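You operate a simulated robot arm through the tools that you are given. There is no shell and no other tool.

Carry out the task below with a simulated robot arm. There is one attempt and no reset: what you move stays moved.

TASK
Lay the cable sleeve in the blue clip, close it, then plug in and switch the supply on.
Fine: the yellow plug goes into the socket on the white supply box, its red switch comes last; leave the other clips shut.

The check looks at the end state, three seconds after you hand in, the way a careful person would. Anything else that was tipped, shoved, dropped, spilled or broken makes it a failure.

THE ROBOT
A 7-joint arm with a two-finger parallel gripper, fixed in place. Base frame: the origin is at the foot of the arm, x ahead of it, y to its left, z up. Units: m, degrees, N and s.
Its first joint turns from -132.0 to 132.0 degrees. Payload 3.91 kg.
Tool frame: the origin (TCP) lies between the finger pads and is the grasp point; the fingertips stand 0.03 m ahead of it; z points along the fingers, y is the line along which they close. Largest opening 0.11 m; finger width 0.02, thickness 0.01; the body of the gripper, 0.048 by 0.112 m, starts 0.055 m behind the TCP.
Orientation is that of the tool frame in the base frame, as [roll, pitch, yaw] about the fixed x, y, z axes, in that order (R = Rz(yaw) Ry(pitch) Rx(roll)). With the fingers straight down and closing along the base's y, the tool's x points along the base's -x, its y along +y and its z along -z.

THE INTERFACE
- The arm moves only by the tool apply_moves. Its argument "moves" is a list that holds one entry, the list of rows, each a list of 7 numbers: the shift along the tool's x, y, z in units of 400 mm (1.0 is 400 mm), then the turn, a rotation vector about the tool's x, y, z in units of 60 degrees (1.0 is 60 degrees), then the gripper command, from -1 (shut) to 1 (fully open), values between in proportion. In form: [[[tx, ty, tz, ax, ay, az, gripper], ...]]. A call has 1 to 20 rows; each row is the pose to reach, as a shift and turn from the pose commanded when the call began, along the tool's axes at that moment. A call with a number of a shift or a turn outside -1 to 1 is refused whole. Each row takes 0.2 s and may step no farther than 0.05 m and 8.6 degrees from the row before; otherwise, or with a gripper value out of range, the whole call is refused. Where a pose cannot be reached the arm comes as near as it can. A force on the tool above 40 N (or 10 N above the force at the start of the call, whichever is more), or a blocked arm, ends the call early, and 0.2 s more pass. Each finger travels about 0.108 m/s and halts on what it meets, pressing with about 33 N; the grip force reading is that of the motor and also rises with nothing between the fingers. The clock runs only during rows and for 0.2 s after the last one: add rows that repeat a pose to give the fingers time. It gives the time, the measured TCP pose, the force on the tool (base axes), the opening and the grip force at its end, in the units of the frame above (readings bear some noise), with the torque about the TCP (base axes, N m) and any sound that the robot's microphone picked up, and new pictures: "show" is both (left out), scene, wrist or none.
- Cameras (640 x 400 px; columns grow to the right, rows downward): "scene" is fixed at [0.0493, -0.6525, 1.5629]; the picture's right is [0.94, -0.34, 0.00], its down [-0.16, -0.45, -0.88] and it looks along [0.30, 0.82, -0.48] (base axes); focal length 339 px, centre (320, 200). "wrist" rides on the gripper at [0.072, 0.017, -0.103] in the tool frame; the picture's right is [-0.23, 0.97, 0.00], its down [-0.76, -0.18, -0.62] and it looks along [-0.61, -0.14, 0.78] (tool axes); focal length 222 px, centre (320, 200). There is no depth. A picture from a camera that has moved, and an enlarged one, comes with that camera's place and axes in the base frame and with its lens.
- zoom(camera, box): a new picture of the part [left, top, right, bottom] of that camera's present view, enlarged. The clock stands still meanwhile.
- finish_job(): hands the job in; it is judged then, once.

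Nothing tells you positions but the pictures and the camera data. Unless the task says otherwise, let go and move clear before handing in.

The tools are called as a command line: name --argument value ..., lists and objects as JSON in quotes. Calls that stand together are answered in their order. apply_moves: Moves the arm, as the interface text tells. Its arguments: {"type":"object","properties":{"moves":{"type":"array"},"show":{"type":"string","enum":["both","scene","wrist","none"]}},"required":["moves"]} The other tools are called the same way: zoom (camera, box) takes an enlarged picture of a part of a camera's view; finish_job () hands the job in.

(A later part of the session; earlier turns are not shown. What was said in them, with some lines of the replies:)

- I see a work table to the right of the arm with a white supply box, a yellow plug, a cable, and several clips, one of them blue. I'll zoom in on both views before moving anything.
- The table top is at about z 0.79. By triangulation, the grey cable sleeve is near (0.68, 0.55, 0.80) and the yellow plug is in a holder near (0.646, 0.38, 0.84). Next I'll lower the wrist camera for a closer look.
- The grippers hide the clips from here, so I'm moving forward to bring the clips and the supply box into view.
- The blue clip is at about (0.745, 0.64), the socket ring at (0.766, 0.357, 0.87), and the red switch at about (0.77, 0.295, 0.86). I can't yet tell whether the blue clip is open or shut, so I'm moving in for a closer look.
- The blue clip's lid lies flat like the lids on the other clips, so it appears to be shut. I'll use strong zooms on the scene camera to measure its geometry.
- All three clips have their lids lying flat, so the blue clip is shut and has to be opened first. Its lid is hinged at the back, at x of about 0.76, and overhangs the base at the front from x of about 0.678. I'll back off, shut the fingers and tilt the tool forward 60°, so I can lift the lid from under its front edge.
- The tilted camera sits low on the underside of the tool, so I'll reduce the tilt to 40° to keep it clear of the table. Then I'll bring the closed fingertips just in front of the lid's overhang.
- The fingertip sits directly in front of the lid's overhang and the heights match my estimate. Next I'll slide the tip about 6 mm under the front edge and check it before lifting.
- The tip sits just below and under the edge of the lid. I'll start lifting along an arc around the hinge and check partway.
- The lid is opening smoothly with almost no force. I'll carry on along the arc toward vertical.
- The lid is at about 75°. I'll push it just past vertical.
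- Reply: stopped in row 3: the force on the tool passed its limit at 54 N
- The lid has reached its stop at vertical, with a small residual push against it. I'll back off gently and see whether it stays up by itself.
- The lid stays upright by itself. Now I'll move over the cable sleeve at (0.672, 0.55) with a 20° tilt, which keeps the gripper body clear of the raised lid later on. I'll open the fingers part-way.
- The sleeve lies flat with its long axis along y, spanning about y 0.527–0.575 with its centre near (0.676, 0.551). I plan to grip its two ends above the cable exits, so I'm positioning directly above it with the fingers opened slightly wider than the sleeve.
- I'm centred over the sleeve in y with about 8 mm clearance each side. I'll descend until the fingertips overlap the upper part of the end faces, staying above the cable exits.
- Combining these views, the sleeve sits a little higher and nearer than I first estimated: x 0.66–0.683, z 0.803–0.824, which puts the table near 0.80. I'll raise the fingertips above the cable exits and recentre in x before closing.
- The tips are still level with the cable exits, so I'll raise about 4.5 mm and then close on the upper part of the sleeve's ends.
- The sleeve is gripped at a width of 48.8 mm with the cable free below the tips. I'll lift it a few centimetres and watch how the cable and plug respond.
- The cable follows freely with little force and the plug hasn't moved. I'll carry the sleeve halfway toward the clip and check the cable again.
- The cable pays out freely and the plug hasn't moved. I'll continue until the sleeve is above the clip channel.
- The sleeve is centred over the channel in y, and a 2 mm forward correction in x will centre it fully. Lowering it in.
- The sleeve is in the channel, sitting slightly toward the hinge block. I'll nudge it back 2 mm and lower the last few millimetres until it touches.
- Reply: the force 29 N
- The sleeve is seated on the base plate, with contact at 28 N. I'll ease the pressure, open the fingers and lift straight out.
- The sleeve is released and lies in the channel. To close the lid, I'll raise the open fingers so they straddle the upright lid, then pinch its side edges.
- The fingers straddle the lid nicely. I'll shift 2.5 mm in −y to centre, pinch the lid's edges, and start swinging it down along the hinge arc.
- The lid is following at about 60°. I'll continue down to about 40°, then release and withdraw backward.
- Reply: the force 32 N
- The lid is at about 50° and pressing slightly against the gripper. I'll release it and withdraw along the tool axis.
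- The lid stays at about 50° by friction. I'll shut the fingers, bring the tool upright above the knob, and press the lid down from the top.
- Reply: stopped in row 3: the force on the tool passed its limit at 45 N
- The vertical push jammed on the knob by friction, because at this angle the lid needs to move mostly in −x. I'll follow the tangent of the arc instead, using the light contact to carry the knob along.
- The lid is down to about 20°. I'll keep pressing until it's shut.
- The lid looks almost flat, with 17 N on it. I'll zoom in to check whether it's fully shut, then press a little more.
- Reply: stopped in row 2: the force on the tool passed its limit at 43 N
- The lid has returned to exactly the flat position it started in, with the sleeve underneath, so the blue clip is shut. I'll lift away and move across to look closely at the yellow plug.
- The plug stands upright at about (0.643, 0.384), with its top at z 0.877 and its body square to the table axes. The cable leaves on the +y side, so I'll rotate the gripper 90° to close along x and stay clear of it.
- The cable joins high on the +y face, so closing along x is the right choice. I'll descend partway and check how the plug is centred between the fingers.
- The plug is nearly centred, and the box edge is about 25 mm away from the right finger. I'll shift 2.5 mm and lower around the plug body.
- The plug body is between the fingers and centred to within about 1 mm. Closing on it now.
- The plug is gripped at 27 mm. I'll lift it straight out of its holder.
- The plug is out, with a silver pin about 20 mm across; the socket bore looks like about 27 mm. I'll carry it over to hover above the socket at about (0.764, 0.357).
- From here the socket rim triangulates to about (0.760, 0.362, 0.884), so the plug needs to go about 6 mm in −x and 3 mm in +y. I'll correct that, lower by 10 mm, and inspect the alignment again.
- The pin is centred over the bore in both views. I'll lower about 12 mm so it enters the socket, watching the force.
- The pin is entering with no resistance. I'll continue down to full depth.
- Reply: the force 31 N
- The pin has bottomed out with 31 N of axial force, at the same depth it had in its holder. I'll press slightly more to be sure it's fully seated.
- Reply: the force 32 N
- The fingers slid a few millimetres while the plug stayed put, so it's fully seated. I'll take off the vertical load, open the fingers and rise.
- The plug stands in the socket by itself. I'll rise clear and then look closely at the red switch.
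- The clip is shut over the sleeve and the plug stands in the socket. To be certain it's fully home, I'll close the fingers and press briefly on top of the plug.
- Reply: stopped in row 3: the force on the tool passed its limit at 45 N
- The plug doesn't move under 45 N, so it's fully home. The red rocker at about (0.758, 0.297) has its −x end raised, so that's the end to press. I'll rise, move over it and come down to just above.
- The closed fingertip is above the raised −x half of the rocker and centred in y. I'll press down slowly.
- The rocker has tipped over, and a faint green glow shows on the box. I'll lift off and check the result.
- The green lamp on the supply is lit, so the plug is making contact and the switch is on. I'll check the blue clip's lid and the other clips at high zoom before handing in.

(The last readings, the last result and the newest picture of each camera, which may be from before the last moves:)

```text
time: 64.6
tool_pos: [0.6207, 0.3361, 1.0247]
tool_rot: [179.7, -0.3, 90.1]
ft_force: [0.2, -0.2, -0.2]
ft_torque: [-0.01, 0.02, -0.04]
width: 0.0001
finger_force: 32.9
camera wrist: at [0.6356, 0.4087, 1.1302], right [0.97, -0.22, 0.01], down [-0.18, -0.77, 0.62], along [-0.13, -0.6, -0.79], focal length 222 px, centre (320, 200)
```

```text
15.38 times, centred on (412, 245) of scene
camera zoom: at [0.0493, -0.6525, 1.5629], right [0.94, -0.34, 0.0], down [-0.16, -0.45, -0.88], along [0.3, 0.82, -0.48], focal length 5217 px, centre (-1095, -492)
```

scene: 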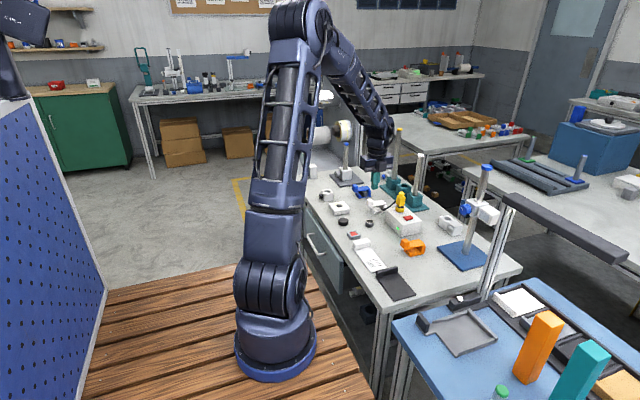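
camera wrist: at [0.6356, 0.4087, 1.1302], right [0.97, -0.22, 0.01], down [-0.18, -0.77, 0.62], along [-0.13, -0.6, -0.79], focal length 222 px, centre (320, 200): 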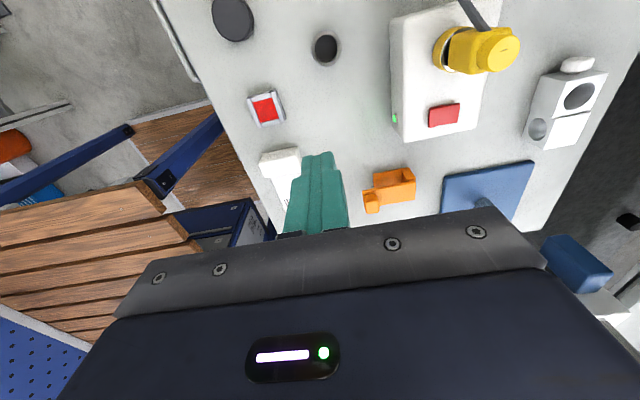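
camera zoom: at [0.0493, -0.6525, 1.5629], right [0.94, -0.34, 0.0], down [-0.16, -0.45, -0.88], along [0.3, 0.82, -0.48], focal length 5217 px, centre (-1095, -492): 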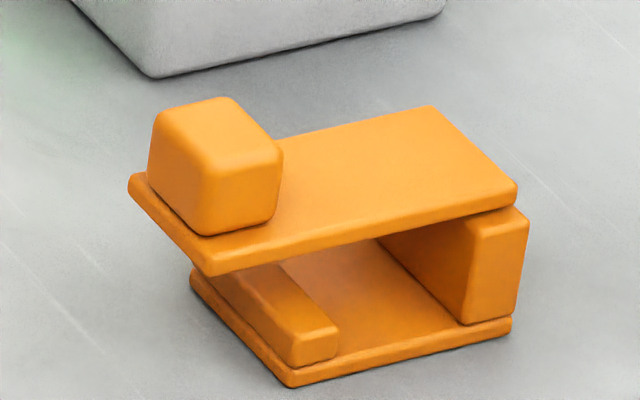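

The blue clip's lid is back in its original closed position with the sleeve inside. The white and orange clips are still shut where they were, the plug is in the socket, the rocker is on and the green lamp is lit. The arm holds nothing and is clear of everything, so I'm handing in.

finish_job

```text
The job is handed in.
```

I finished the job and handed it in; I haven't seen the check's verdict.

- **Blue clip:** it was shut at the start, so I opened the lid and laid the cable sleeve in the channel. I then pressed the lid flat again; I heard no click, but it sits where it did at the start.
- **Plug:** the yellow plug is in the supply box's socket. It went no deeper when I pressed on it with about 45 N.
- **Switch:** I pressed the red rocker last, and the green lamp on the box came on.
- **Everything else:** the white and orange clips are still shut and in place, and I saw nothing knocked or moved. The arm let go and moved clear before I handed in.

On its way from the blue clip to the socket, the cable passes under the lid of the white clip. I left it there because the white clip stayed shut and hadn't moved.
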